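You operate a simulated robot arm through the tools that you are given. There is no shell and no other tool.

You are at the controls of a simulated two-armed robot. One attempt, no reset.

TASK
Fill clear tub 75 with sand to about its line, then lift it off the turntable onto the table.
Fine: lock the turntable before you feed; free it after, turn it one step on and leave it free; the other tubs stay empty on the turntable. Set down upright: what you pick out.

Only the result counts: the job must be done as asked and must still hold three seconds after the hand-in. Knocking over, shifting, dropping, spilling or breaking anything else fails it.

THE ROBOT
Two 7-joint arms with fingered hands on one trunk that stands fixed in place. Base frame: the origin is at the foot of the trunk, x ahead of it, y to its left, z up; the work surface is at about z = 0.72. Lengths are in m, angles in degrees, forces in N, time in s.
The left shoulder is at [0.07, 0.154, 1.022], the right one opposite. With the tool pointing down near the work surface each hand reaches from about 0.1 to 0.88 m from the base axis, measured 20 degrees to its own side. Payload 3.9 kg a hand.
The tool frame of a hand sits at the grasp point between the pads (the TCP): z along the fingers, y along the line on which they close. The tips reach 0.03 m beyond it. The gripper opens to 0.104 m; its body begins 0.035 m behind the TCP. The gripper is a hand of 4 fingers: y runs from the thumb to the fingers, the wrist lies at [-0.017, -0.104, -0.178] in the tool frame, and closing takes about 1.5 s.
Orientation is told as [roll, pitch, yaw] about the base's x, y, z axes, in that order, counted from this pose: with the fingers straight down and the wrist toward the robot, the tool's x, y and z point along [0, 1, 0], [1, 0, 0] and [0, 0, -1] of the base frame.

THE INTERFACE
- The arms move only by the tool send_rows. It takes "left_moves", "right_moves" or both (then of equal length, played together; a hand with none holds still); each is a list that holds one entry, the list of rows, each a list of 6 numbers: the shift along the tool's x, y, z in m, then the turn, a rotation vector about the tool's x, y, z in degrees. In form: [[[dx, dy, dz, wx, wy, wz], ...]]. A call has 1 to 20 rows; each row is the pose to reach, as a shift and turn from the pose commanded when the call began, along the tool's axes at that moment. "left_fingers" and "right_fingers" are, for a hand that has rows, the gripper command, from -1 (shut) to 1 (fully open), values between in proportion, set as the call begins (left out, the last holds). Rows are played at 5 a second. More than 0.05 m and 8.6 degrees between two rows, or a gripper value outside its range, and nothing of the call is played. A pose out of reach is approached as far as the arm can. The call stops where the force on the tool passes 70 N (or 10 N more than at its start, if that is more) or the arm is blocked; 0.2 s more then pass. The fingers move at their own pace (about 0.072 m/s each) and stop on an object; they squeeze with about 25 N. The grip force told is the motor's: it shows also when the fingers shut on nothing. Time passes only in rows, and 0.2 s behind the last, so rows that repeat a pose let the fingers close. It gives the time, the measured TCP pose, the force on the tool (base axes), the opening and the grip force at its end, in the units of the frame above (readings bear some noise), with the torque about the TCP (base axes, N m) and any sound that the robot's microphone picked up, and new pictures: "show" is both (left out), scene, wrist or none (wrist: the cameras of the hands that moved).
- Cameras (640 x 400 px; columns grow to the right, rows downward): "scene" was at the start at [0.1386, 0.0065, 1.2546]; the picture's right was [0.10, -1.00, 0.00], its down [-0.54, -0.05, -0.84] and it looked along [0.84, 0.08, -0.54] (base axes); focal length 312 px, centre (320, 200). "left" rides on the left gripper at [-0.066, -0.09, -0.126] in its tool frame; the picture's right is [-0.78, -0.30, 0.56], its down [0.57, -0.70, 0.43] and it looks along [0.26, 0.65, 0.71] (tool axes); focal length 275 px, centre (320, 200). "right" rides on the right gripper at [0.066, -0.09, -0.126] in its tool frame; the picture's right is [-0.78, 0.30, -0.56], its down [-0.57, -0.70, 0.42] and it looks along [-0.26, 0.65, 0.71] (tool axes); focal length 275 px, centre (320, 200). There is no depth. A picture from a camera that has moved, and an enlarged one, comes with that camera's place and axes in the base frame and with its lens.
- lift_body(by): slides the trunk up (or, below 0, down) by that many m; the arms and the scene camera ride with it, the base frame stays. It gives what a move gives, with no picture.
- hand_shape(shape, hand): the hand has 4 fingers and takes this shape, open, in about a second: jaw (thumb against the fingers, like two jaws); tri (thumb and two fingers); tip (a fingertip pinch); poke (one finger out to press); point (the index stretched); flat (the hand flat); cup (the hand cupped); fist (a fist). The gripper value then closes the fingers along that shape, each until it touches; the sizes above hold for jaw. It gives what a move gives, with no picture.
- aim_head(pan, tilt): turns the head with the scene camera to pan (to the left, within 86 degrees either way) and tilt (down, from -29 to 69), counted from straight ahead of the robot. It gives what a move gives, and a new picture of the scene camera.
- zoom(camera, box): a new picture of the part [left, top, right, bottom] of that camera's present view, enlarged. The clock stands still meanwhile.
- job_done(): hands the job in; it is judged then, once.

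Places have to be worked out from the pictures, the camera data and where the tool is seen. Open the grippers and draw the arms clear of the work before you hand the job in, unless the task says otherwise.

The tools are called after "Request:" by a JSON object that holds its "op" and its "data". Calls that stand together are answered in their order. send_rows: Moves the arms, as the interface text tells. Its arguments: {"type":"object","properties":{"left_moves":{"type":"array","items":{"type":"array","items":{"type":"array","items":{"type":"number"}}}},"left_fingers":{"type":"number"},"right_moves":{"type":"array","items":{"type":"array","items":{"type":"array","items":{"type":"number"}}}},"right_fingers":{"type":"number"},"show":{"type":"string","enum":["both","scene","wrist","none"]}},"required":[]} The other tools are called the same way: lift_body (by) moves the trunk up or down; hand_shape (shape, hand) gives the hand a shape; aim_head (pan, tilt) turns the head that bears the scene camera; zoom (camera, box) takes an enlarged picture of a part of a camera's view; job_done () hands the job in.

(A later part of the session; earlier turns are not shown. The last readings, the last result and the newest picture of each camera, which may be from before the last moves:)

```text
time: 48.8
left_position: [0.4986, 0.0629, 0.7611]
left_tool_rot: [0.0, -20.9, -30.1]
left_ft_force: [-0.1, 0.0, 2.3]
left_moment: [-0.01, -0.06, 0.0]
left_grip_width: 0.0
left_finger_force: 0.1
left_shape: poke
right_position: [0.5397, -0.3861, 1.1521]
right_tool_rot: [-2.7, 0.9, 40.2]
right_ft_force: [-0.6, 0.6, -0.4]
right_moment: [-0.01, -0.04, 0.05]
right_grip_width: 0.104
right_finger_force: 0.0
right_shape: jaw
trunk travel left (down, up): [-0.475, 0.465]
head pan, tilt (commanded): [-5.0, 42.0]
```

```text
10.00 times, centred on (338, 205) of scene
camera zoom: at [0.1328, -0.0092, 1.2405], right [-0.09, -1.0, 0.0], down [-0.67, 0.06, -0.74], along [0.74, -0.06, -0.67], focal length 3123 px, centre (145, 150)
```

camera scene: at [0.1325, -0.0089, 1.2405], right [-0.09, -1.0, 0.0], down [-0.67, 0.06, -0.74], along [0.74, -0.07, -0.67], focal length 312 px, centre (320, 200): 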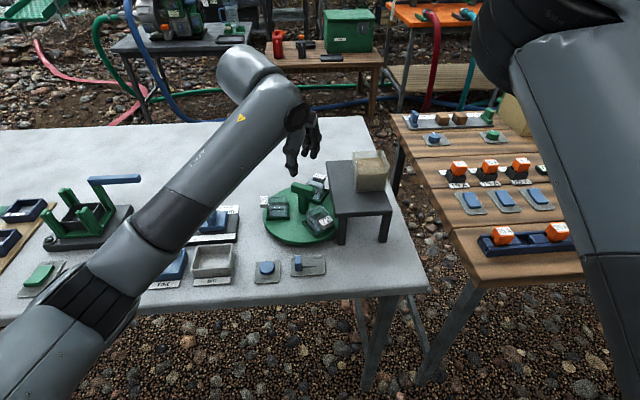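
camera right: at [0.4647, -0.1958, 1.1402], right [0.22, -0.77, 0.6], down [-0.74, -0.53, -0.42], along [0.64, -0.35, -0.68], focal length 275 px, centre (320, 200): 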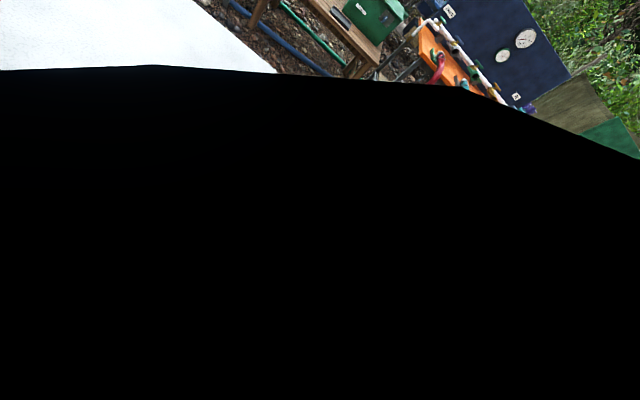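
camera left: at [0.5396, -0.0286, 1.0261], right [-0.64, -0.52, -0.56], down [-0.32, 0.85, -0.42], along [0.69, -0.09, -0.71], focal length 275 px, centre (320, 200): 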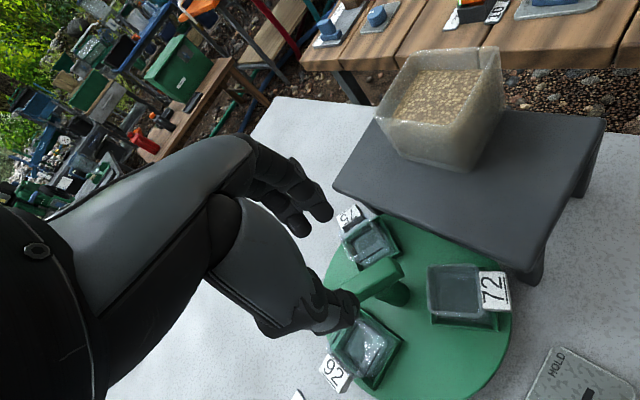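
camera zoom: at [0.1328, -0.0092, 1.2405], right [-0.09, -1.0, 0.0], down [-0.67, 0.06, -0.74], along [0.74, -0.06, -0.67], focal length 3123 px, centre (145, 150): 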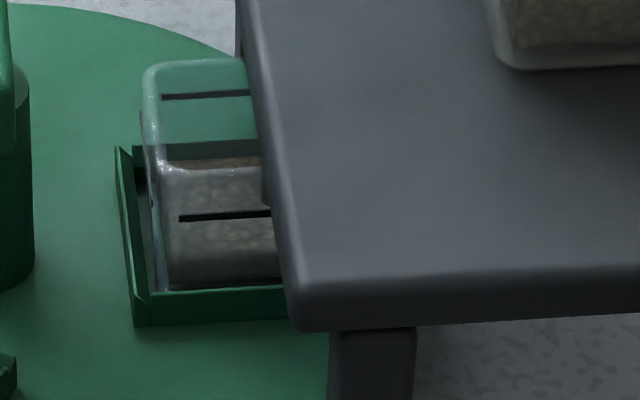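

The sand seems to be at roughly a third to half of the line height. I hold for another 0.8 s and compare.

Request:
{"op": "send_rows", "data": {"left_moves": [[[0, 0, 0, 0, 0, 0], [0, 0, 0, 0, 0, 0], [0, 0, 0, 0, 0, 0]]], "show": "none"}}

Request:
{"op": "zoom", "data": {"camera": "left", "box": [320, 85, 375, 150]}}

Request:
{"op": "zoom", "data": {"camera": "scene", "box": [325, 185, 350, 225]}}

```text
time: 49.6
left_position: [0.4978, 0.0634, 0.7607]
left_tool_rot: [0.1, -21.0, -30.0]
left_ft_force: [-0.2, 0.8, 2.2]
left_moment: [-0.04, -0.01, -0.01]
left_grip_width: 0.0001
left_finger_force: 0.1
left_shape: poke
right_position: [0.5396, -0.3869, 1.1516]
right_tool_rot: [-2.7, 1.0, 40.2]
right_ft_force: [0.1, 0.0, -0.8]
right_moment: [0.02, -0.01, -0.01]
right_grip_width: 0.1036
right_finger_force: 0.0
right_shape: jaw
trunk travel left (down, up): [-0.475, 0.465]
head pan, tilt (commanded): [-5.0, 42.0]
```

```text
6.15 times, centred on (348, 118) of left
camera zoom: at [0.3545, 0.0702, 0.8463], right [-0.45, -0.63, -0.63], down [-0.15, 0.75, -0.65], along [0.88, -0.2, -0.43], focal length 1694 px, centre (151, 708)
```

zoom: 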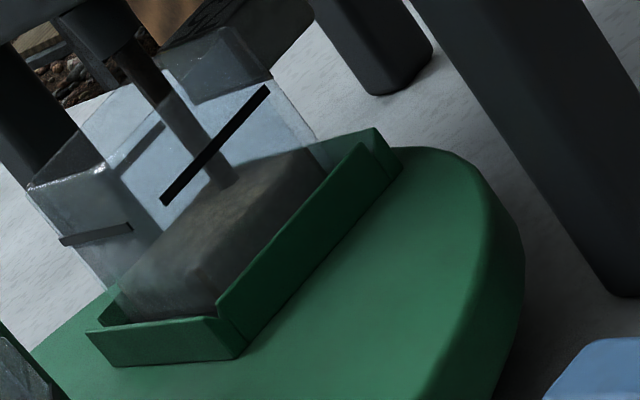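

```text
10.00 times, centred on (338, 205) of scene
camera zoom: at [0.1328, -0.0092, 1.2405], right [-0.09, -1.0, 0.0], down [-0.67, 0.06, -0.74], along [0.74, -0.06, -0.67], focal length 3123 px, centre (145, 150)
```

zoom: 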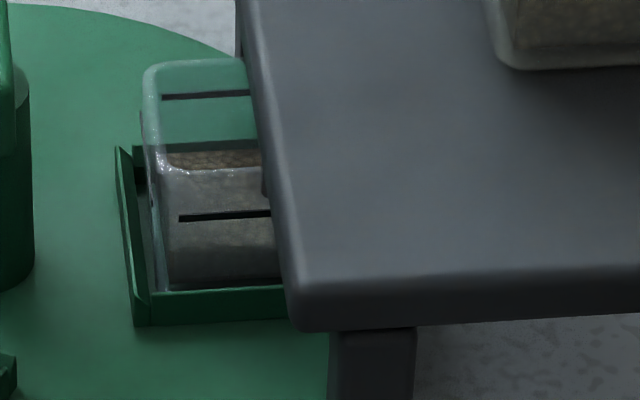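

The surface has risen a little; I estimate it is still about 17 mm below the line and rising roughly 3 mm/s. I hold for 2 s more and measure again.

Request:
{"op": "send_rows", "data": {"left_moves": [[[0, 0, 0, 0, 0, 0], [0, 0, 0, 0, 0, 0], [0, 0, 0, 0, 0, 0], [0, 0, 0, 0, 0, 0], [0, 0, 0, 0, 0, 0], [0, 0, 0, 0, 0, 0], [0, 0, 0, 0, 0, 0], [0, 0, 0, 0, 0, 0], [0, 0, 0, 0, 0, 0]]], "show": "none"}}

Request:
{"op": "zoom", "data": {"camera": "left", "box": [320, 85, 375, 150]}}

Request:
{"op": "zoom", "data": {"camera": "scene", "box": [325, 185, 350, 225]}}

```text
time: 51.6
left_position: [0.4975, 0.0637, 0.7615]
left_tool_rot: [0.1, -20.9, -30.0]
left_ft_force: [-0.2, -0.2, 2.0]
left_moment: [0.02, -0.02, 0.02]
left_grip_width: 0.0
left_finger_force: 0.1
left_shape: poke
right_position: [0.539, -0.3873, 1.1528]
right_tool_rot: [-2.7, 0.9, 40.1]
right_ft_force: [0.0, -1.4, -1.2]
right_moment: [-0.04, 0.01, -0.02]
right_grip_width: 0.1041
right_finger_force: 0.1
right_shape: jaw
trunk travel left (down, up): [-0.475, 0.465]
head pan, tilt (commanded): [-5.0, 42.0]
```

```text
6.15 times, centred on (348, 118) of left
camera zoom: at [0.3545, 0.0702, 0.8463], right [-0.45, -0.63, -0.63], down [-0.15, 0.75, -0.65], along [0.88, -0.2, -0.43], focal length 1694 px, centre (151, 708)
```

zoom: 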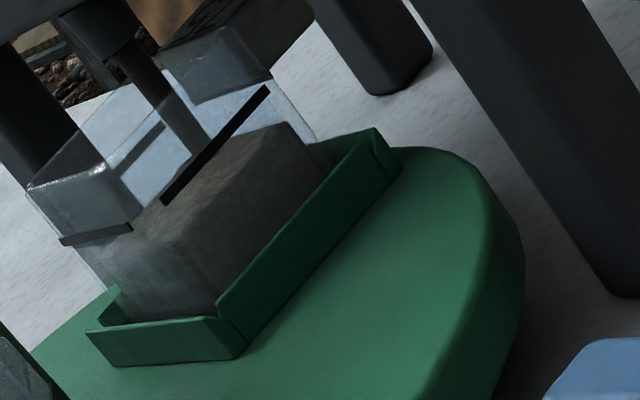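

```text
10.00 times, centred on (338, 205) of scene
camera zoom: at [0.1328, -0.0092, 1.2405], right [-0.09, -1.0, 0.0], down [-0.67, 0.06, -0.74], along [0.74, -0.06, -0.67], focal length 3123 px, centre (145, 150)
```

zoom: 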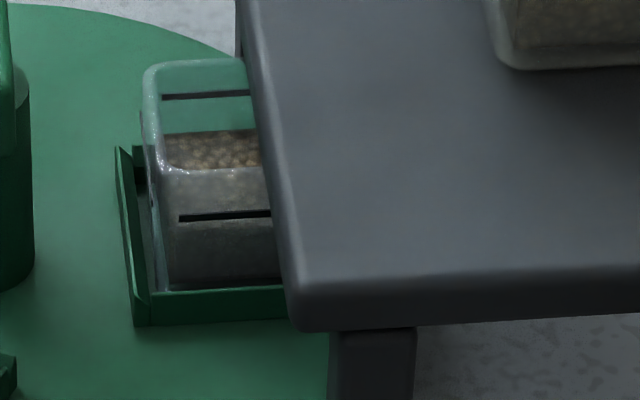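

The surface is now under the line by perhaps 5-9 mm by different estimates. I zoom in further to measure more carefully.

Request:
{"op": "zoom", "data": {"camera": "scene", "box": [334, 190, 350, 216]}}

Request:
{"op": "zoom", "data": {"camera": "left", "box": [320, 90, 350, 125]}}

```text
15.38 times, centred on (342, 203) of scene
camera zoom: at [0.1328, -0.0092, 1.2405], right [-0.09, -1.0, 0.0], down [-0.67, 0.06, -0.74], along [0.74, -0.06, -0.67], focal length 4805 px, centre (-18, 154)
```

zoom: 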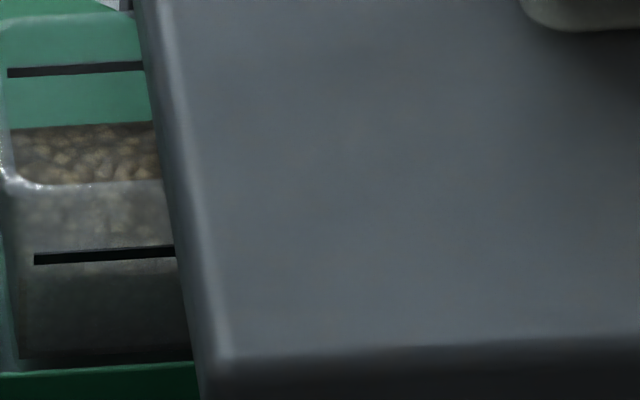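

```text
11.43 times, centred on (335, 108) of left
camera zoom: at [0.3545, 0.0702, 0.8463], right [-0.45, -0.63, -0.63], down [-0.15, 0.75, -0.65], along [0.88, -0.2, -0.43], focal length 3146 px, centre (149, 1257)
```

zoom: 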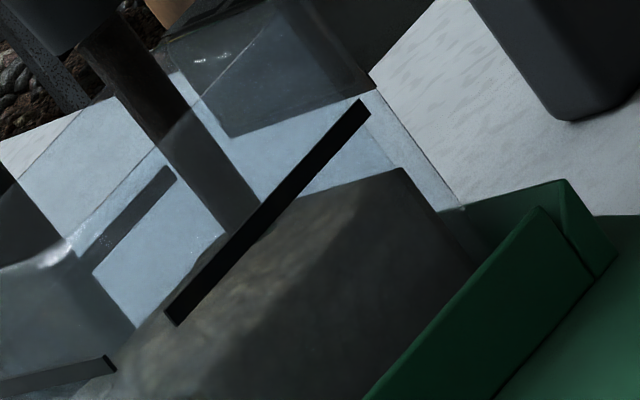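

Averaging both views, the surface is about 8 mm under the line with 3 mm/s rise. I hold for 1.6 s more and re-measure.

Request:
{"op": "send_rows", "data": {"left_moves": [[[0, 0, 0, 0, 0, 0], [0, 0, 0, 0, 0, 0], [0, 0, 0, 0, 0, 0], [0, 0, 0, 0, 0, 0], [0, 0, 0, 0, 0, 0], [0, 0, 0, 0, 0, 0], [0, 0, 0, 0, 0, 0]]], "show": "none"}}

Request:
{"op": "zoom", "data": {"camera": "scene", "box": [334, 190, 350, 216]}}

Request:
{"op": "zoom", "data": {"camera": "left", "box": [320, 90, 350, 125]}}

```text
time: 53.2
left_position: [0.4983, 0.0625, 0.7609]
left_tool_rot: [0.1, -21.1, -30.0]
left_ft_force: [-0.1, 0.7, 2.1]
left_moment: [0.03, -0.05, -0.02]
left_grip_width: 0.0001
left_finger_force: 0.1
left_shape: poke
right_position: [0.5394, -0.3876, 1.1532]
right_tool_rot: [-2.6, 0.9, 40.2]
right_ft_force: [0.7, 0.6, 0.3]
right_moment: [-0.03, 0.02, 0.0]
right_grip_width: 0.1038
right_finger_force: 0.1
right_shape: jaw
trunk travel left (down, up): [-0.475, 0.465]
head pan, tilt (commanded): [-5.0, 42.0]
```

```text
15.38 times, centred on (342, 203) of scene
camera zoom: at [0.1328, -0.0092, 1.2405], right [-0.09, -1.0, 0.0], down [-0.67, 0.06, -0.74], along [0.74, -0.06, -0.67], focal length 4805 px, centre (-18, 154)
```

zoom: 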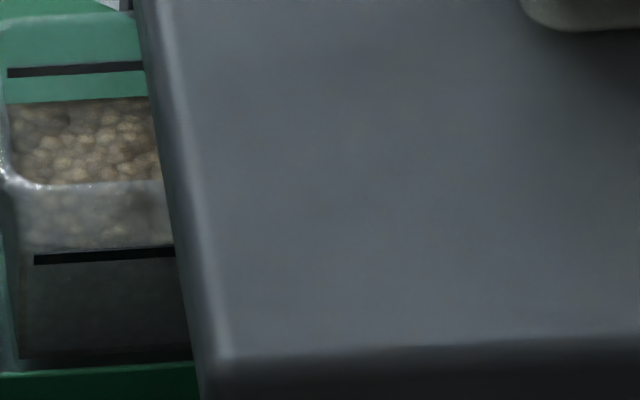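

```text
11.43 times, centred on (335, 108) of left
camera zoom: at [0.3545, 0.0702, 0.8463], right [-0.45, -0.63, -0.63], down [-0.15, 0.75, -0.65], along [0.88, -0.2, -0.43], focal length 3146 px, centre (149, 1257)
```

zoom: 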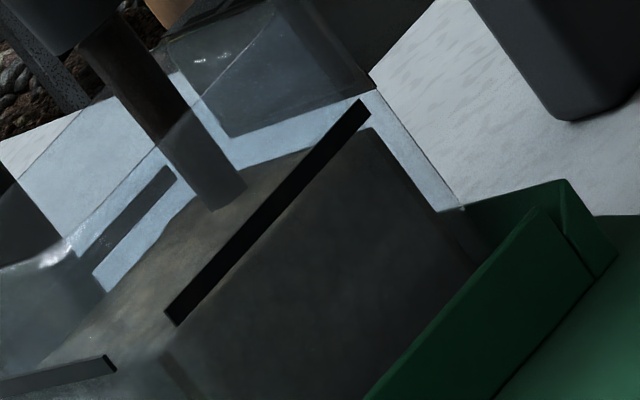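

The surface is now about 2.5 mm under the line. I hold about 0.7 s more and then release the button within the same call, rising clear.

Request:
{"op": "send_rows", "data": {"left_moves": [[[0, 0, 0, 0, 0, 0], [0, 0, 0, 0, 0, 0], [0, 0, 0, 0, 0, 0], [0, 0.0043, -0.0112, 0, 0, 0], [0, 0.009, -0.0235, 0, 0, 0], [0, 0.009, -0.0235, 0, 0, 0]]], "show": "none"}}

Request:
{"op": "zoom", "data": {"camera": "scene", "box": [334, 190, 350, 216]}}

Request:
{"op": "zoom", "data": {"camera": "left", "box": [290, 70, 390, 170]}}

```text
time: 54.6
left_position: [0.4988, 0.0633, 0.7864]
left_tool_rot: [0.1, -20.9, -29.9]
left_ft_force: [0.1, -0.3, 0.2]
left_moment: [-0.04, -0.01, -0.01]
left_grip_width: 0.0
left_finger_force: 0.1
left_shape: poke
right_position: [0.5397, -0.3869, 1.1528]
right_tool_rot: [-2.7, 0.8, 40.3]
right_ft_force: [0.5, -1.0, -0.2]
right_moment: [0.02, 0.01, 0.01]
right_grip_width: 0.1039
right_finger_force: 0.0
right_shape: jaw
trunk travel left (down, up): [-0.475, 0.465]
head pan, tilt (commanded): [-5.0, 42.0]
```

```text
15.38 times, centred on (342, 203) of scene
camera zoom: at [0.133, -0.0092, 1.2404], right [-0.09, -1.0, 0.0], down [-0.67, 0.06, -0.74], along [0.74, -0.06, -0.67], focal length 4805 px, centre (-18, 154)
```

zoom: 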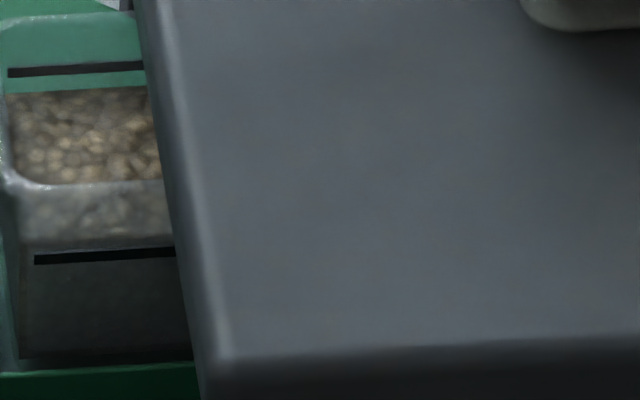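

```text
4.00 times, centred on (340, 120) of left
camera zoom: at [0.3548, 0.0704, 0.8716], right [-0.45, -0.63, -0.63], down [-0.15, 0.75, -0.65], along [0.88, -0.2, -0.43], focal length 1101 px, centre (240, 520)
```

zoom: 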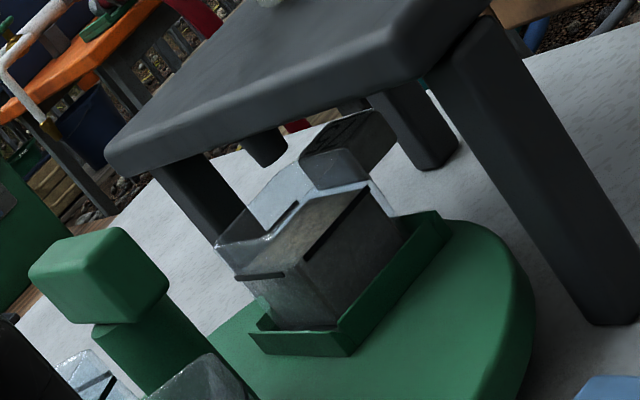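

The stream has stopped and the sand surface sits at the line in both views. Next I move the index to the right side of the knob to set it FREE again, stopping above it first.

Request:
{"op": "send_rows", "data": {"left_moves": [[[0, 0.01, -0.026, 0, 0, 0], [0, 0.0193, -0.0504, 0, 0, 0], [-0.0256, 0.0318, -0.0456, 0, 0, 0], [-0.0512, 0.0443, -0.0409, 0, 0, 0], [-0.0768, 0.0568, -0.0361, 0, 0, 0], [-0.1024, 0.0692, -0.0313, 0, 0, 0]]], "show": "none"}}

Request:
{"op": "zoom", "data": {"camera": "right", "box": [40, 40, 180, 140]}}

Request:
{"op": "zoom", "data": {"camera": "left", "box": [240, 100, 480, 350]}}

```text
time: 56.0
left_position: [0.4931, -0.0538, 0.8395]
left_tool_rot: [0.2, -21.0, -30.0]
left_ft_force: [0.5, -0.6, 0.6]
left_moment: [0.04, -0.01, 0.0]
left_grip_width: 0.0
left_finger_force: 0.1
left_shape: poke
right_position: [0.54, -0.3887, 1.1516]
right_tool_rot: [-2.6, 0.9, 40.3]
right_ft_force: [0.3, 0.2, 0.3]
right_moment: [0.01, 0.0, 0.0]
right_grip_width: 0.104
right_finger_force: 0.1
right_shape: jaw
trunk travel left (down, up): [-0.475, 0.465]
head pan, tilt (commanded): [-5.0, 42.0]
```

```text
4.00 times, centred on (110, 90) of right
camera zoom: at [0.4267, -0.39, 1.2768], right [0.72, -0.38, 0.59], down [-0.16, -0.91, -0.39], along [0.68, 0.18, -0.71], focal length 1101 px, centre (1160, 640)
```

zoom: 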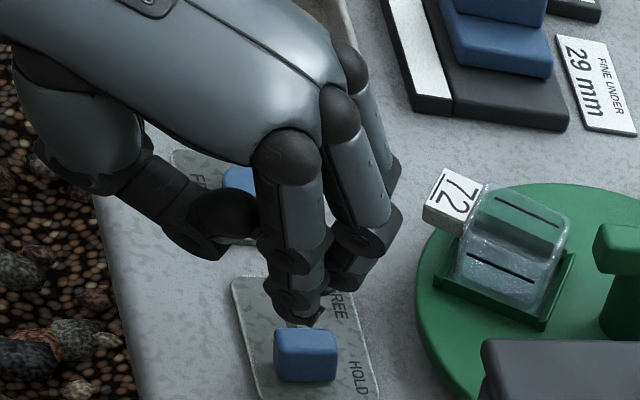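

```text
1.60 times, centred on (360, 225) of left
camera zoom: at [0.3495, -0.0463, 0.9247], right [-0.45, -0.63, -0.63], down [-0.15, 0.75, -0.65], along [0.88, -0.2, -0.43], focal length 440 px, centre (256, 160)
```

zoom: 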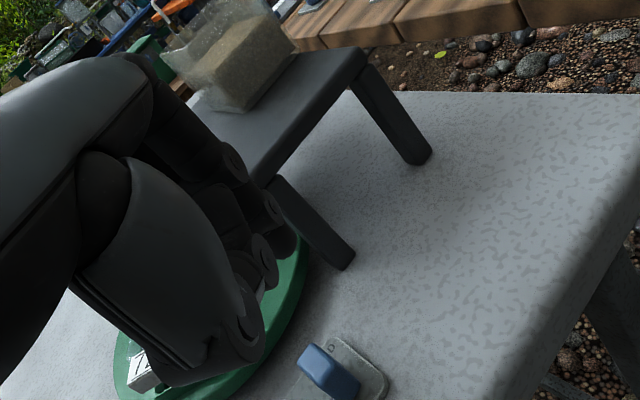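

Same geometry as the first time. I lower the index beside the knob.

Request:
{"op": "send_rows", "data": {"left_moves": [[[0, -0.0085, 0.0222, 0, 0, 0], [0, -0.0171, 0.0444, 0, 0, 0], [0, -0.0254, 0.0661, 0, 0, 0]]], "show": "none"}}

Request:
{"op": "zoom", "data": {"camera": "right", "box": [40, 50, 180, 150]}}

```text
time: 56.8
left_position: [0.4923, -0.0528, 0.769]
left_tool_rot: [0.1, -21.0, -30.0]
left_ft_force: [-0.2, -1.3, 0.9]
left_moment: [-0.01, -0.01, 0.01]
left_grip_width: 0.0
left_finger_force: 0.1
left_shape: poke
right_position: [0.5397, -0.3871, 1.1524]
right_tool_rot: [-2.7, 0.8, 40.2]
right_ft_force: [0.0, 0.2, -0.1]
right_moment: [-0.04, 0.0, -0.03]
right_grip_width: 0.1039
right_finger_force: 0.1
right_shape: jaw
trunk travel left (down, up): [-0.475, 0.465]
head pan, tilt (commanded): [-5.0, 42.0]
```

```text
4.00 times, centred on (110, 100) of right
camera zoom: at [0.4265, -0.389, 1.2773], right [0.72, -0.37, 0.59], down [-0.16, -0.91, -0.39], along [0.68, 0.18, -0.71], focal length 1101 px, centre (1160, 600)
```

zoom: 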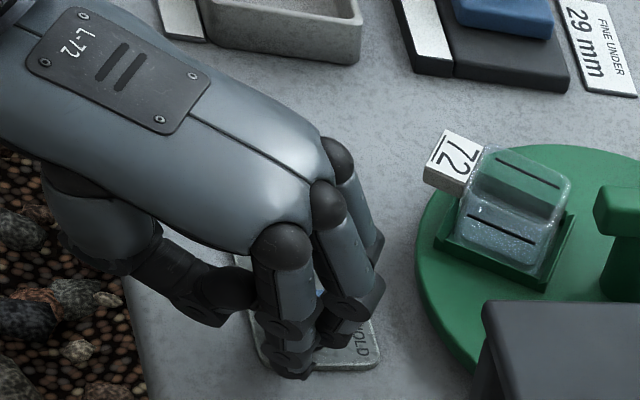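

Now I push the knob toward +y to FREE, up to the stop.

Request:
{"op": "send_rows", "data": {"left_moves": [[[0.0061, -0.0033, -0.00125, 0, 0, 0], [0.0121, -0.0065, -0.0025, 0, 0, 0], [0.0182, -0.0098, -0.00375, 0, 0, 0], [0.0243, -0.0131, -0.005, 0, 0, 0], [0.0303, -0.0163, -0.0063, 0, 0, 0], [0.0355, -0.0191, -0.0073, 0, 0, 0], [0.0381, -0.0205, -0.0079, 0, 0, 0], [0.0381, -0.0205, -0.0079, 0, 0, 0]]], "show": "none"}}

```text
time: 58.6
left_position: [0.492, -0.0113, 0.7704]
left_tool_rot: [0.0, -20.9, -30.1]
left_ft_force: [0.2, -24.5, -0.5]
left_moment: [-0.55, 0.01, -0.36]
left_grip_width: 0.0
left_finger_force: 0.0
left_shape: poke
right_position: [0.5398, -0.3909, 1.1516]
right_tool_rot: [-2.5, 0.8, 40.3]
right_ft_force: [0.0, 0.2, -0.2]
right_moment: [-0.03, 0.0, 0.01]
right_grip_width: 0.1038
right_finger_force: 0.1
right_shape: jaw
trunk travel left (down, up): [-0.475, 0.465]
head pan, tilt (commanded): [-5.0, 42.0]
```

The knob is at the FREE stop again (24 N). I back off, rise and level the hand, returning it to jaw shape.

Request:
{"op": "send_rows", "data": {"left_moves": [[[-0.007, 0.0035, 0.0015, 0, 0, 0], [-0.012, 0.0065, 0.0025, 0, 0, 0], [-0.012, 0.022, -0.038, 0, 0, 0], [-0.012, 0.037, -0.077, 4, 0, 0], [-0.012, 0.05, -0.112, 10, 0, 0], [0.01, 0.05, -0.13, 16, 0, 0], [0.03, 0.05, -0.145, 21, 0, 0]]], "show": "none"}}

Request:
{"op": "hand_shape", "data": {"shape": "jaw", "hand": "left"}}

Request:
{"op": "zoom", "data": {"camera": "right", "box": [40, 40, 240, 180]}}

Request:
{"op": "zoom", "data": {"camera": "scene", "box": [0, 0, 640, 400]}}

```text
time: 60.2
left_position: [0.5027, 0.0196, 0.923]
left_tool_rot: [0.1, 0.2, -30.0]
left_ft_force: [0.1, 0.5, 0.7]
left_moment: [0.03, 0.0, -0.01]
left_grip_width: 0.0
left_finger_force: 0.0
left_shape: poke
right_position: [0.54, -0.3876, 1.1512]
right_tool_rot: [-2.6, 1.0, 40.3]
right_ft_force: [-0.5, -1.3, 0.4]
right_moment: [0.01, 0.03, 0.01]
right_grip_width: 0.104
right_finger_force: 0.0
right_shape: jaw
trunk travel left (down, up): [-0.475, 0.465]
head pan, tilt (commanded): [-5.0, 42.0]
```

```text
time: 61.1
left_position: [0.5033, 0.0209, 0.9221]
left_tool_rot: [0.1, 0.0, -30.1]
left_ft_force: [0.8, -1.1, 0.7]
left_moment: [0.03, 0.02, 0.01]
left_grip_width: 0.1038
left_finger_force: 0.1
left_shape: jaw
right_position: [0.5376, -0.3877, 1.1521]
right_tool_rot: [-2.7, 0.8, 40.2]
right_ft_force: [-0.2, -0.2, 0.0]
right_moment: [-0.01, 0.04, 0.0]
right_grip_width: 0.1039
right_finger_force: 0.0
right_shape: jaw
trunk travel left (down, up): [-0.475, 0.465]
head pan, tilt (commanded): [-5.0, 42.0]
```

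```text
2.86 times, centred on (140, 110) of right
camera zoom: at [0.4267, -0.3891, 1.2772], right [0.72, -0.37, 0.59], down [-0.16, -0.91, -0.39], along [0.68, 0.18, -0.71], focal length 786 px, centre (834, 457)
```

zoom: 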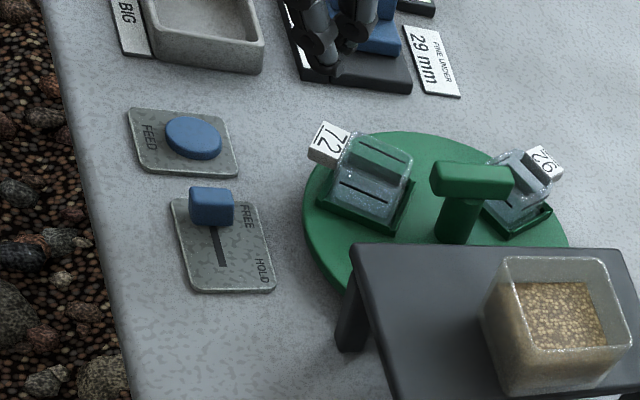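

```text
1.00 times, centred on (320, 200) of scene (not enlarged: the box is as wide or as high as the picture)
camera zoom: at [0.1331, -0.0094, 1.2404], right [-0.09, -1.0, 0.0], down [-0.67, 0.06, -0.74], along [0.74, -0.06, -0.67], focal length 312 px, centre (320, 200)
```

zoom: 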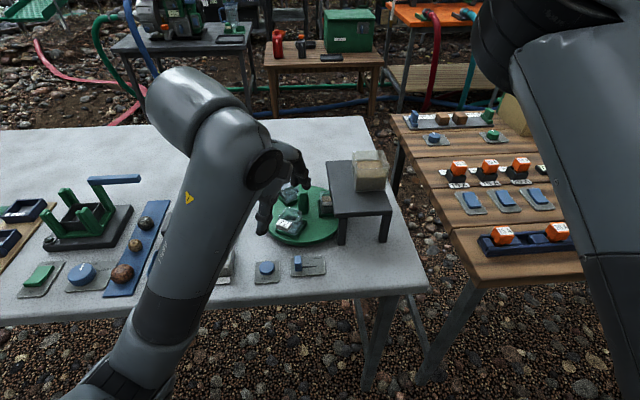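

The slider is FREE and the tub with sand is still under the nozzle. I bring the left hand above the T-bar again at yaw -90 with a part-opened jaw.

Request:
{"op": "send_rows", "data": {"left_moves": [[[0.005, 0.018, -0.01, 0, 0, 7.5], [0.01, 0.036, -0.015, 0, 0, 15], [0.015, 0.055, -0.015, 0, 0, 22.5], [0.02, 0.073, -0.015, 0, 0, 30], [0.026, 0.091, -0.015, 0, 0, 37.5], [0.031, 0.109, -0.015, 0, 0, 45], [0.036, 0.127, -0.01, 0, 0, 52.5], [0.041, 0.1457, -0.008, 0, 0, 60]]], "left_fingers": -0.1, "show": "none"}}

Request:
{"op": "zoom", "data": {"camera": "scene", "box": [250, 140, 360, 260]}}

Request:
{"op": "zoom", "data": {"camera": "left", "box": [300, 150, 540, 390]}}

```text
time: 62.9
left_position: [0.6522, -0.0191, 0.9302]
left_tool_rot: [-0.1, 0.1, -90.0]
left_ft_force: [-0.4, -0.9, -0.3]
left_moment: [0.01, -0.02, 0.05]
left_grip_width: 0.047
left_finger_force: 0.0
left_shape: jaw
right_position: [0.5396, -0.3892, 1.1518]
right_tool_rot: [-2.6, 1.0, 40.2]
right_ft_force: [-0.5, -0.1, 0.1]
right_moment: [0.05, 0.0, -0.01]
right_grip_width: 0.1037
right_finger_force: 0.2
right_shape: jaw
trunk travel left (down, up): [-0.475, 0.465]
head pan, tilt (commanded): [-5.0, 42.0]
```

```text
3.33 times, centred on (305, 200) of scene
camera zoom: at [0.1335, -0.0102, 1.2403], right [-0.09, -1.0, 0.0], down [-0.67, 0.06, -0.74], along [0.74, -0.06, -0.67], focal length 1041 px, centre (370, 200)
```

zoom: 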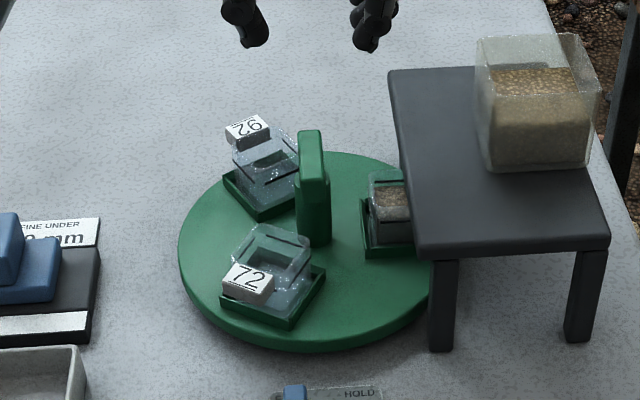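

```text
1.67 times, centred on (420, 270) of left
camera zoom: at [0.5867, 0.071, 1.0567], right [-0.77, 0.3, -0.56], down [0.57, 0.7, -0.42], along [0.26, -0.65, -0.71], focal length 459 px, centre (153, 83)
```

zoom: 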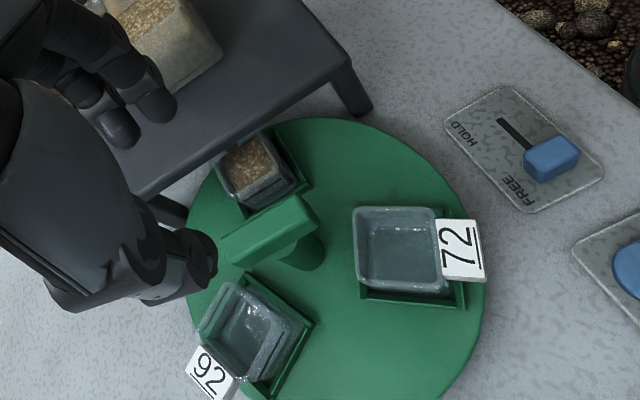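

Tub 75 holds sand with no spill visible. I test in the air whether the left hand can turn on to yaw -120.

Request:
{"op": "send_rows", "data": {"left_moves": [[[0, 0, 0, 0, 0, 8], [0, 0, 0, 0, 0, 16], [0, 0, 0, 0, 0, 24], [0, 0, 0, 0, 0, 32], [0, 0, 0, 0, 0, 40]]], "show": "scene"}}

```text
time: 64.1
left_position: [0.6338, -0.0008, 0.9305]
left_tool_rot: [0.0, 0.0, -130.0]
left_ft_force: [0.5, -0.2, -0.7]
left_moment: [0.01, 0.0, 0.0]
left_grip_width: 0.047
left_finger_force: 0.1
left_shape: jaw
left hand out of reach, approached as far as the arm can: row 4, 5
right_position: [0.5408, -0.3859, 1.153]
right_tool_rot: [-2.7, 1.1, 40.2]
right_ft_force: [0.7, 0.1, -0.2]
right_moment: [-0.04, -0.01, 0.02]
right_grip_width: 0.1038
right_finger_force: 0.0
right_shape: jaw
trunk travel left (down, up): [-0.475, 0.465]
head pan, tilt (commanded): [-5.0, 42.0]
camera scene: at [0.1337, -0.0081, 1.2404], right [-0.09, -1.0, 0.0], down [-0.67, 0.06, -0.74], along [0.74, -0.07, -0.67], focal length 312 px, centre (320, 200)
```

scene: 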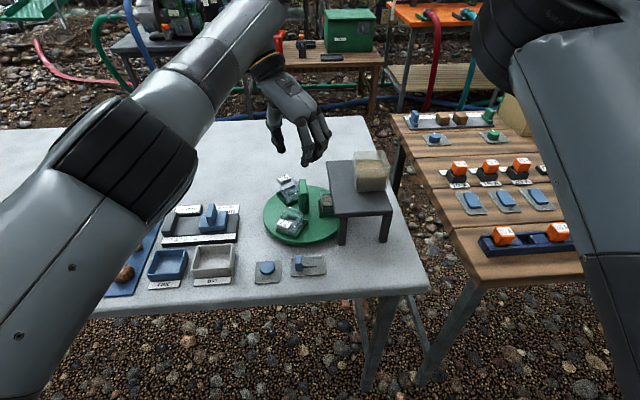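

Yaw -114 is reachable but not -122. I test the other direction in the air, turning back to yaw +30 first.

Request:
{"op": "send_rows", "data": {"left_moves": [[[0, 0, 0, 0, 0, -8], [0, 0, 0, 0, 0, -16], [0, 0, 0, 0, 0, -24], [0, 0, 0, 0, 0, -32], [0, 0, 0, 0, 0, -40], [0, 0, 0, 0, 0, -48], [0, 0, 0, 0, 0, -56], [0, 0, 0, 0, 0, -64], [0, 0, 0, 0, 0, -72], [0, 0, 0, 0, 0, -80], [0, 0, 0, 0, 0, -88], [0, 0, 0, 0, 0, -96], [0, 0, 0, 0, 0, -104], [0, 0, 0, 0, 0, -112], [0, 0, 0, 0, 0, -120], [0, 0, 0, 0, 0, -128], [0, 0, 0, 0, 0, -136], [0, 0, 0, 0, 0, -144], [0, 0, 0, 0, 0, -152], [0, 0, 0, 0, 0, -160]]], "show": "scene"}}

```text
time: 68.1
left_position: [0.6809, 0.0135, 0.9918]
left_tool_rot: [24.2, 29.1, -20.4]
left_ft_force: [-1.3, -2.8, -2.1]
left_moment: [0.15, 0.01, -0.13]
left_grip_width: 0.0468
left_finger_force: 0.0
left_shape: jaw
left hand out of reach, approached as far as the arm can: row 1, 2, 3, 4, 5, 6, 7, 8, 9, 10, 11, 12, 13, 14, 15, 16, 17
right_position: [0.544, -0.3821, 1.1521]
right_tool_rot: [-2.7, 1.0, 40.9]
right_ft_force: [0.2, -0.3, -0.1]
right_moment: [0.04, 0.0, 0.03]
right_grip_width: 0.1036
right_finger_force: 0.1
right_shape: jaw
trunk travel left (down, up): [-0.475, 0.465]
head pan, tilt (commanded): [-5.0, 42.0]
stopped in row 19 (left hand): the arm was blocked; the commanded pose is now the measured one
camera scene: at [0.1324, -0.0078, 1.2408], right [-0.08, -1.0, 0.0], down [-0.67, 0.05, -0.74], along [0.74, -0.06, -0.67], focal length 312 px, centre (320, 200)
```

scene: 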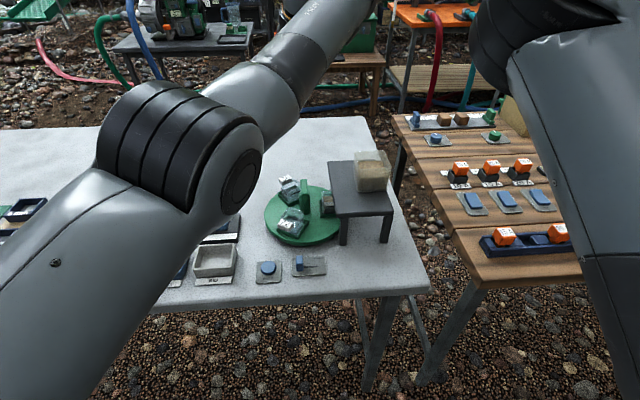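

That test dragged the left arm into an awkward, elbow-in pose and it was blocked; nothing was touched. I recover by moving the hand up and outward to the left with a fingers-down yaw -45, as worked for the right arm.

Request:
{"op": "send_rows", "data": {"left_moves": [[[0.021, -0.019, 0.005, -4.1, -2.1, 2.2], [0.042, -0.038, 0.01, -8.3, -4.3, 4.4], [0.063, -0.056, 0.016, -12.4, -6.4, 6.6], [0.084, -0.075, 0.021, -16.6, -8.5, 8.8], [0.105, -0.094, 0.026, -20.7, -10.7, 11], [0.126, -0.113, 0.031, -24.9, -12.8, 13.2], [0.147, -0.132, 0.036, -29, -15, 15.4], [0.1677, -0.1505, 0.0417, -33.2, -17.1, 17.6]]], "show": "scene"}}

```text
time: 68.4
left_position: [0.6806, 0.0217, 0.9952]
left_tool_rot: [22.6, 28.7, -22.2]
left_ft_force: [0.8, -0.3, 0.1]
left_moment: [0.05, -0.02, 0.01]
left_grip_width: 0.0468
left_finger_force: 0.0
left_shape: jaw
right_position: [0.5464, -0.3809, 1.1511]
right_tool_rot: [-2.6, 1.3, 40.6]
right_ft_force: [0.3, 0.3, 0.7]
right_moment: [-0.05, 0.04, -0.01]
right_grip_width: 0.1041
right_finger_force: 0.0
right_shape: jaw
trunk travel left (down, up): [-0.475, 0.465]
head pan, tilt (commanded): [-5.0, 42.0]
stopped in row 1 (left hand): the arm was blocked; the commanded pose is now the measured one
camera scene: at [0.1364, -0.0064, 1.2401], right [-0.09, -1.0, 0.0], down [-0.67, 0.06, -0.74], along [0.74, -0.07, -0.67], focal length 312 px, centre (320, 200)
```

scene: 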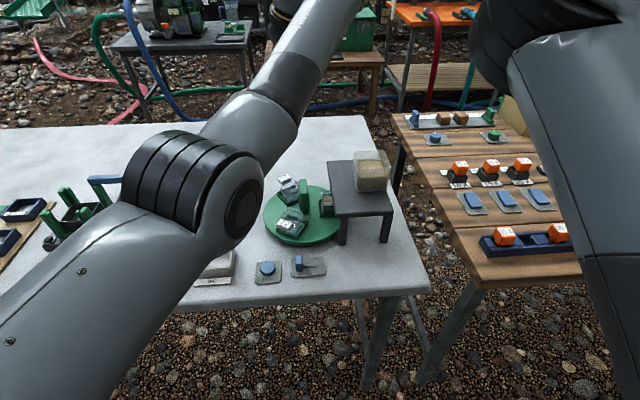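

It was stopped early but moved a little. I retry in much smaller steps, upward only.

Request:
{"op": "send_rows", "data": {"left_moves": [[[0, 0, 0, 0, 0, 0], [0.003, -0.004, -0.007, 0, 0, 0], [0.006, -0.008, -0.014, 0, 0, 0], [0.009, -0.012, -0.021, 0, 0, 0], [0.012, -0.016, -0.028, 0, 0, 0], [0.015, -0.02, -0.035, 0, 0, 0], [0.018, -0.024, -0.042, 0, 0, 0]]], "show": "scene"}}

```text
time: 70.0
left_position: [0.6806, 0.0192, 1.0478]
left_tool_rot: [22.8, 27.8, -22.1]
left_ft_force: [-0.4, 0.2, -0.1]
left_moment: [0.0, 0.0, 0.01]
left_grip_width: 0.0467
left_finger_force: 0.1
left_shape: jaw
right_position: [0.5413, -0.3867, 1.1512]
right_tool_rot: [-2.5, 0.9, 40.4]
right_ft_force: [0.2, -0.9, -0.1]
right_moment: [0.0, -0.01, 0.03]
right_grip_width: 0.1039
right_finger_force: 0.0
right_shape: jaw
trunk travel left (down, up): [-0.475, 0.465]
head pan, tilt (commanded): [-5.0, 42.0]
camera scene: at [0.1328, -0.0094, 1.2405], right [-0.09, -1.0, 0.0], down [-0.67, 0.06, -0.74], along [0.74, -0.06, -0.67], focal length 312 px, centre (320, 200)
```

scene: 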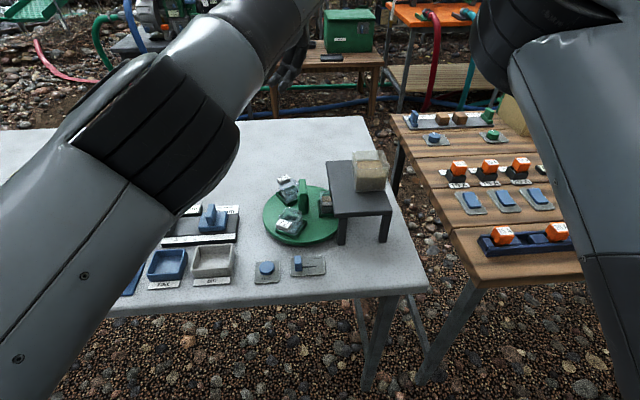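

Now it follows. I continue in gentle steps up-left while turning the hand to fingers-down at yaw -45.

Request:
{"op": "send_rows", "data": {"left_moves": [[[0.011, -0.0155, 0.0054, -2.6, -1.4, 1.4], [0.022, -0.031, 0.0107, -5.2, -2.8, 2.8], [0.033, -0.0465, 0.016, -7.9, -4.1, 4.2], [0.044, -0.062, 0.0214, -10.5, -5.5, 5.5], [0.0555, -0.0775, 0.0268, -13.1, -6.9, 6.9], [0.0666, -0.093, 0.0322, -15.7, -8.3, 8.3], [0.0777, -0.1085, 0.0375, -18.3, -9.6, 9.7], [0.0888, -0.124, 0.0429, -20.9, -11, 11.1], [0.1, -0.1395, 0.0482, -23.6, -12.4, 12.5], [0.111, -0.155, 0.0536, -26.2, -13.8, 13.8], [0.122, -0.1705, 0.059, -28.8, -15.1, 15.2], [0.1332, -0.1859, 0.0643, -31.4, -16.5, 16.6]]], "show": "scene"}}

```text
time: 72.6
left_position: [0.5799, 0.2225, 1.1299]
left_tool_rot: [-0.2, 0.5, -45.0]
left_ft_force: [0.5, 0.8, -0.1]
left_moment: [0.01, -0.03, 0.0]
left_grip_width: 0.0468
left_finger_force: 0.0
left_shape: jaw
left hand out of reach, approached as far as the arm can: row 2
right_position: [0.5395, -0.3851, 1.1522]
right_tool_rot: [-2.7, 1.0, 40.5]
right_ft_force: [0.9, 0.3, 0.0]
right_moment: [0.02, 0.0, -0.02]
right_grip_width: 0.1035
right_finger_force: 0.0
right_shape: jaw
trunk travel left (down, up): [-0.475, 0.465]
head pan, tilt (commanded): [-5.0, 42.0]
camera scene: at [0.1326, -0.0083, 1.2405], right [-0.09, -1.0, 0.0], down [-0.67, 0.06, -0.74], along [0.74, -0.07, -0.67], focal length 312 px, centre (320, 200)
```

scene: 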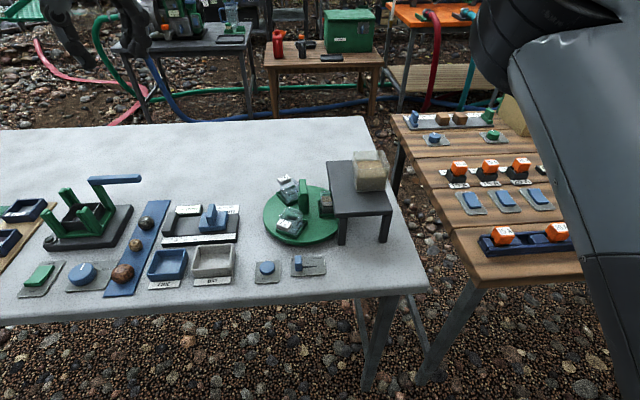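

The left arm is back in a normal pose and the table is undisturbed. I move it back above the turntable at yaw -45, high up, then will test yaw toward positive values carefully.

Request:
{"op": "send_rows", "data": {"left_moves": [[[-0.015, 0.027, 0.02, 0, 0, 0], [-0.03, 0.055, 0.045, 0, 0, 0], [-0.045, 0.082, 0.068, 0, 0, 0], [-0.06, 0.109, 0.09, 0, 0, 0], [-0.075, 0.136, 0.113, 0, 0, 0], [-0.09, 0.164, 0.135, 0, 0, 0], [-0.105, 0.191, 0.158, 0, 0, 0], [-0.1195, 0.2185, 0.18, 0, 0, 0]]], "show": "scene"}}

Request:
{"op": "zoom", "data": {"camera": "scene", "box": [250, 140, 360, 260]}}

```text
time: 74.4
left_position: [0.6502, -0.0207, 0.9471]
left_tool_rot: [-0.1, 0.8, -44.9]
left_ft_force: [0.6, -1.1, -1.1]
left_moment: [0.05, 0.03, 0.01]
left_grip_width: 0.0466
left_finger_force: 0.0
left_shape: jaw
right_position: [0.5407, -0.3887, 1.1512]
right_tool_rot: [-2.5, 1.0, 40.4]
right_ft_force: [-0.8, 0.7, -0.3]
right_moment: [-0.01, -0.01, 0.0]
right_grip_width: 0.1039
right_finger_force: 0.1
right_shape: jaw
trunk travel left (down, up): [-0.475, 0.465]
head pan, tilt (commanded): [-5.0, 42.0]
camera scene: at [0.1336, -0.0105, 1.2404], right [-0.09, -1.0, 0.0], down [-0.67, 0.06, -0.74], along [0.74, -0.06, -0.67], focal length 312 px, centre (320, 200)
```

scene: 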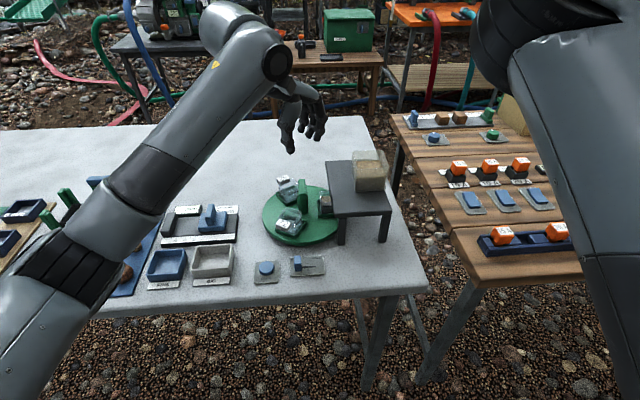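

```text
3.33 times, centred on (305, 200) of scene
camera zoom: at [0.1336, -0.0105, 1.2404], right [-0.09, -1.0, 0.0], down [-0.67, 0.06, -0.74], along [0.74, -0.06, -0.67], focal length 1041 px, centre (370, 200)
```

zoom: 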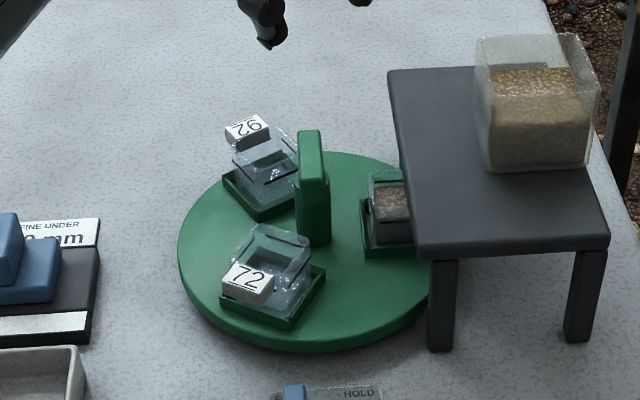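

The arm posture matches the earlier good one. I test yaw in the air: five steps to about -5 degrees.

Request:
{"op": "send_rows", "data": {"left_moves": [[[0, 0, 0, 0, 0, -8], [0, 0, 0, 0, 0, -16], [0, 0, 0, 0, 0, -24], [0, 0, 0, 0, 0, -32], [0, 0, 0, 0, 0, -40]]], "show": "none"}}

```text
time: 75.6
left_position: [0.6483, -0.018, 0.9496]
left_tool_rot: [0.3, 0.5, -4.8]
left_ft_force: [0.4, 0.8, 0.3]
left_moment: [0.02, -0.02, -0.01]
left_grip_width: 0.0469
left_finger_force: 0.1
left_shape: jaw
right_position: [0.5399, -0.3858, 1.1518]
right_tool_rot: [-2.6, 1.1, 40.4]
right_ft_force: [-0.6, -0.1, -0.4]
right_moment: [-0.01, 0.0, 0.0]
right_grip_width: 0.1041
right_finger_force: 0.1
right_shape: jaw
trunk travel left (down, up): [-0.475, 0.465]
head pan, tilt (commanded): [-5.0, 42.0]
```

Yaw -5 is fine. I go on in small steps to +20.

Request:
{"op": "send_rows", "data": {"left_moves": [[[0, 0, 0, 0, 0, -5], [0, 0, 0, 0, 0, -10], [0, 0, 0, 0, 0, -15], [0, 0, 0, 0, 0, -20], [0, 0, 0, 0, 0, -25]]], "show": "none"}}

```text
time: 76.8
left_position: [0.6486, -0.0183, 0.9485]
left_tool_rot: [0.5, 0.4, 20.1]
left_ft_force: [-0.5, -0.6, -0.5]
left_moment: [0.02, 0.01, -0.01]
left_grip_width: 0.0468
left_finger_force: 0.1
left_shape: jaw
right_position: [0.54, -0.3868, 1.1507]
right_tool_rot: [-2.6, 1.0, 40.4]
right_ft_force: [0.1, 0.6, -0.1]
right_moment: [-0.01, 0.0, -0.01]
right_grip_width: 0.1038
right_finger_force: 0.0
right_shape: jaw
trunk travel left (down, up): [-0.475, 0.465]
head pan, tilt (commanded): [-5.0, 42.0]
```

Yaw +20 is fine as well. I go on to +40.

Request:
{"op": "send_rows", "data": {"left_moves": [[[0, 0, 0, 0, 0, -5], [0, 0, 0, 0, 0, -10], [0, 0, 0, 0, 0, -15], [0, 0, 0, 0, 0, -20]]], "show": "none"}}

```text
time: 77.8
left_position: [0.6479, -0.0187, 0.9494]
left_tool_rot: [0.7, 0.2, 40.1]
left_ft_force: [0.6, -0.1, 0.5]
left_moment: [0.01, -0.02, 0.0]
left_grip_width: 0.0467
left_finger_force: 0.1
left_shape: jaw
right_position: [0.5408, -0.387, 1.1505]
right_tool_rot: [-2.6, 1.1, 40.4]
right_ft_force: [0.7, 0.2, 0.2]
right_moment: [-0.02, -0.02, 0.01]
right_grip_width: 0.1038
right_finger_force: 0.0
right_shape: jaw
trunk travel left (down, up): [-0.475, 0.465]
head pan, tilt (commanded): [-5.0, 42.0]
```

Yaw +40 works too. I check +60, which would allow a continued clockwise turn with one regrip.

Request:
{"op": "send_rows", "data": {"left_moves": [[[0, 0, 0, 0, 0, -5], [0, 0, 0, 0, 0, -10], [0, 0, 0, 0, 0, -15], [0, 0, 0, 0, 0, -20]]], "show": "scene"}}

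```text
time: 79.0
left_position: [0.6692, 0.0362, 0.954]
left_tool_rot: [0.3, -2.1, 65.3]
left_ft_force: [-0.3, -0.7, -0.3]
left_moment: [0.0, 0.01, 0.01]
left_grip_width: 0.0468
left_finger_force: 0.0
left_shape: jaw
right_position: [0.5403, -0.3862, 1.1513]
right_tool_rot: [-2.6, 1.0, 40.4]
right_ft_force: [1.3, -0.6, 0.2]
right_moment: [0.02, 0.0, -0.01]
right_grip_width: 0.1038
right_finger_force: 0.0
right_shape: jaw
trunk travel left (down, up): [-0.475, 0.465]
head pan, tilt (commanded): [-5.0, 42.0]
stopped in row 4 (left hand): the arm was blocked; the commanded pose is now the measured one
camera scene: at [0.1331, -0.0092, 1.2404], right [-0.09, -1.0, 0.0], down [-0.67, 0.06, -0.74], along [0.74, -0.07, -0.67], focal length 312 px, centre (320, 200)
```

scene: 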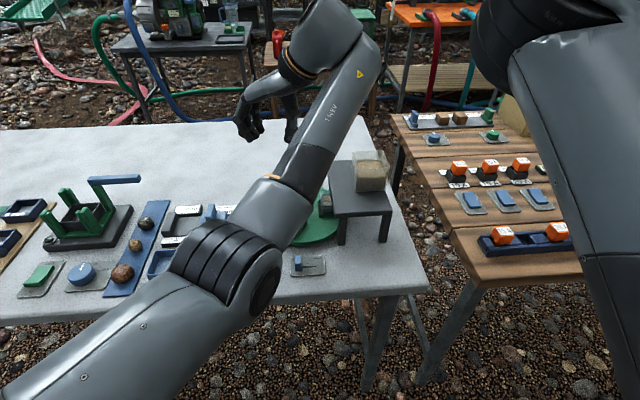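

At about +60 the left arm is blocked, so its range here is about -114 to +45. That suits a 120-degree counterclockwise step from -90 to +30. I turn the hand back in small steps to recover.

Request:
{"op": "send_rows", "data": {"left_moves": [[[0, 0, -0.005, 0, 0, 3], [0, 0, -0.01, 0, 0, 7], [0, -0.01, -0.015, 0, 0, 12], [-0.001, -0.02, -0.02, 0, 0, 17], [-0.001, -0.03, -0.02, 0, 0, 22], [-0.002, -0.042, -0.02, 0, 0, 28], [-0.003, -0.0538, -0.02, 0, 0, 35]]], "show": "scene"}}

```text
time: 80.8
left_position: [0.6646, 0.0252, 0.981]
left_tool_rot: [1.8, -3.1, 34.0]
left_ft_force: [0.1, 0.4, -0.3]
left_moment: [-0.02, 0.03, 0.01]
left_grip_width: 0.0471
left_finger_force: 0.1
left_shape: jaw
right_position: [0.541, -0.3865, 1.1515]
right_tool_rot: [-2.6, 0.9, 40.4]
right_ft_force: [-0.1, 1.1, 0.6]
right_moment: [0.0, 0.01, 0.0]
right_grip_width: 0.1039
right_finger_force: 0.1
right_shape: jaw
trunk travel left (down, up): [-0.475, 0.465]
head pan, tilt (commanded): [-5.0, 42.0]
stopped in row 7 (left hand): the arm was blocked; the commanded pose is now the measured one
camera scene: at [0.1332, -0.0093, 1.2404], right [-0.09, -1.0, 0.0], down [-0.67, 0.06, -0.74], along [0.74, -0.06, -0.67], focal length 312 px, centre (320, 200)
```

scene: 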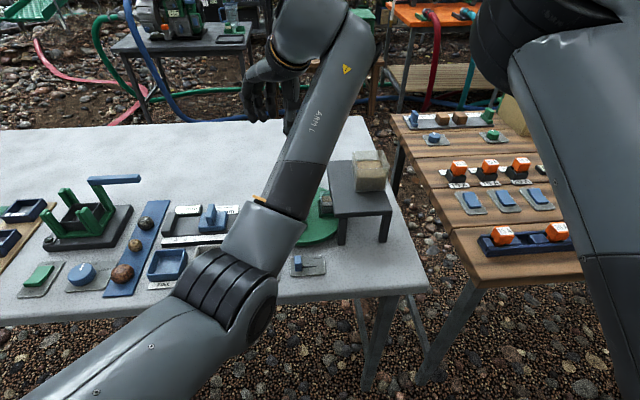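

The elbow is still tucked in. I recover the same way as before, going up and to the left in small steps while turning to yaw -45.

Request:
{"op": "send_rows", "data": {"left_moves": [[[0.006, 0.001, -0.01, 0, 0, 2], [0.013, 0.003, -0.02, 0, 0, 5], [0.026, 0.006, -0.03, 0, 0, 10], [0.039, 0.009, -0.04, 0, 0, 15], [0.053, 0.011, -0.05, 0, 0, 20], [0.066, 0.014, -0.058, 0, 0, 25], [0.079, 0.017, -0.065, 0, 0, 30], [0.092, 0.02, -0.072, 0, 0, 35], [0.105, 0.023, -0.08, 0, 0, 40], [0.118, 0.026, -0.088, 0, 0, 45], [0.132, 0.028, -0.095, 0, 0, 50], [0.145, 0.031, -0.1, 0, 0, 55], [0.158, 0.034, -0.105, 0, 0, 60], [0.171, 0.037, -0.11, 0, 0, 65], [0.184, 0.04, -0.115, 0, 0, 70], [0.2, 0.043, -0.12, 0, 0, 75], [0.21, 0.0455, -0.12, 0, 0, 79]]], "show": "scene"}}

```text
time: 84.0
left_position: [0.596, 0.2639, 0.9969]
left_tool_rot: [-1.7, 10.3, -24.7]
left_ft_force: [1.0, 0.1, -0.7]
left_moment: [-0.04, 0.01, -0.03]
left_grip_width: 0.0467
left_finger_force: 0.1
left_shape: jaw
right_position: [0.5425, -0.3854, 1.1508]
right_tool_rot: [-2.6, 1.3, 40.5]
right_ft_force: [0.2, 1.2, -0.1]
right_moment: [0.01, 0.02, 0.02]
right_grip_width: 0.104
right_finger_force: 0.0
right_shape: jaw
trunk travel left (down, up): [-0.475, 0.465]
head pan, tilt (commanded): [-5.0, 42.0]
stopped in row 15 (left hand): the arm was blocked; the commanded pose is now the measured one
camera scene: at [0.1348, -0.0083, 1.2402], right [-0.09, -1.0, 0.0], down [-0.67, 0.06, -0.74], along [0.74, -0.06, -0.67], focal length 312 px, centre (320, 200)
```

scene: 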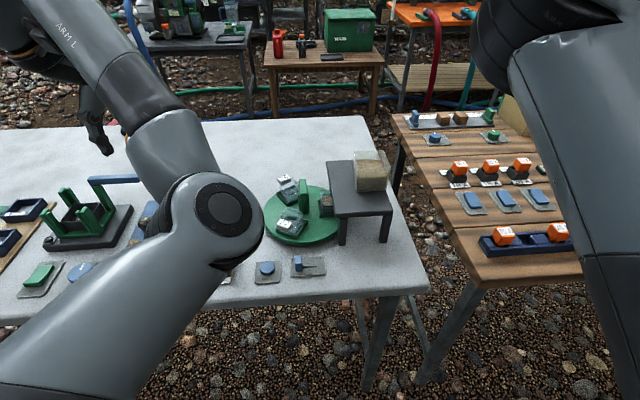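

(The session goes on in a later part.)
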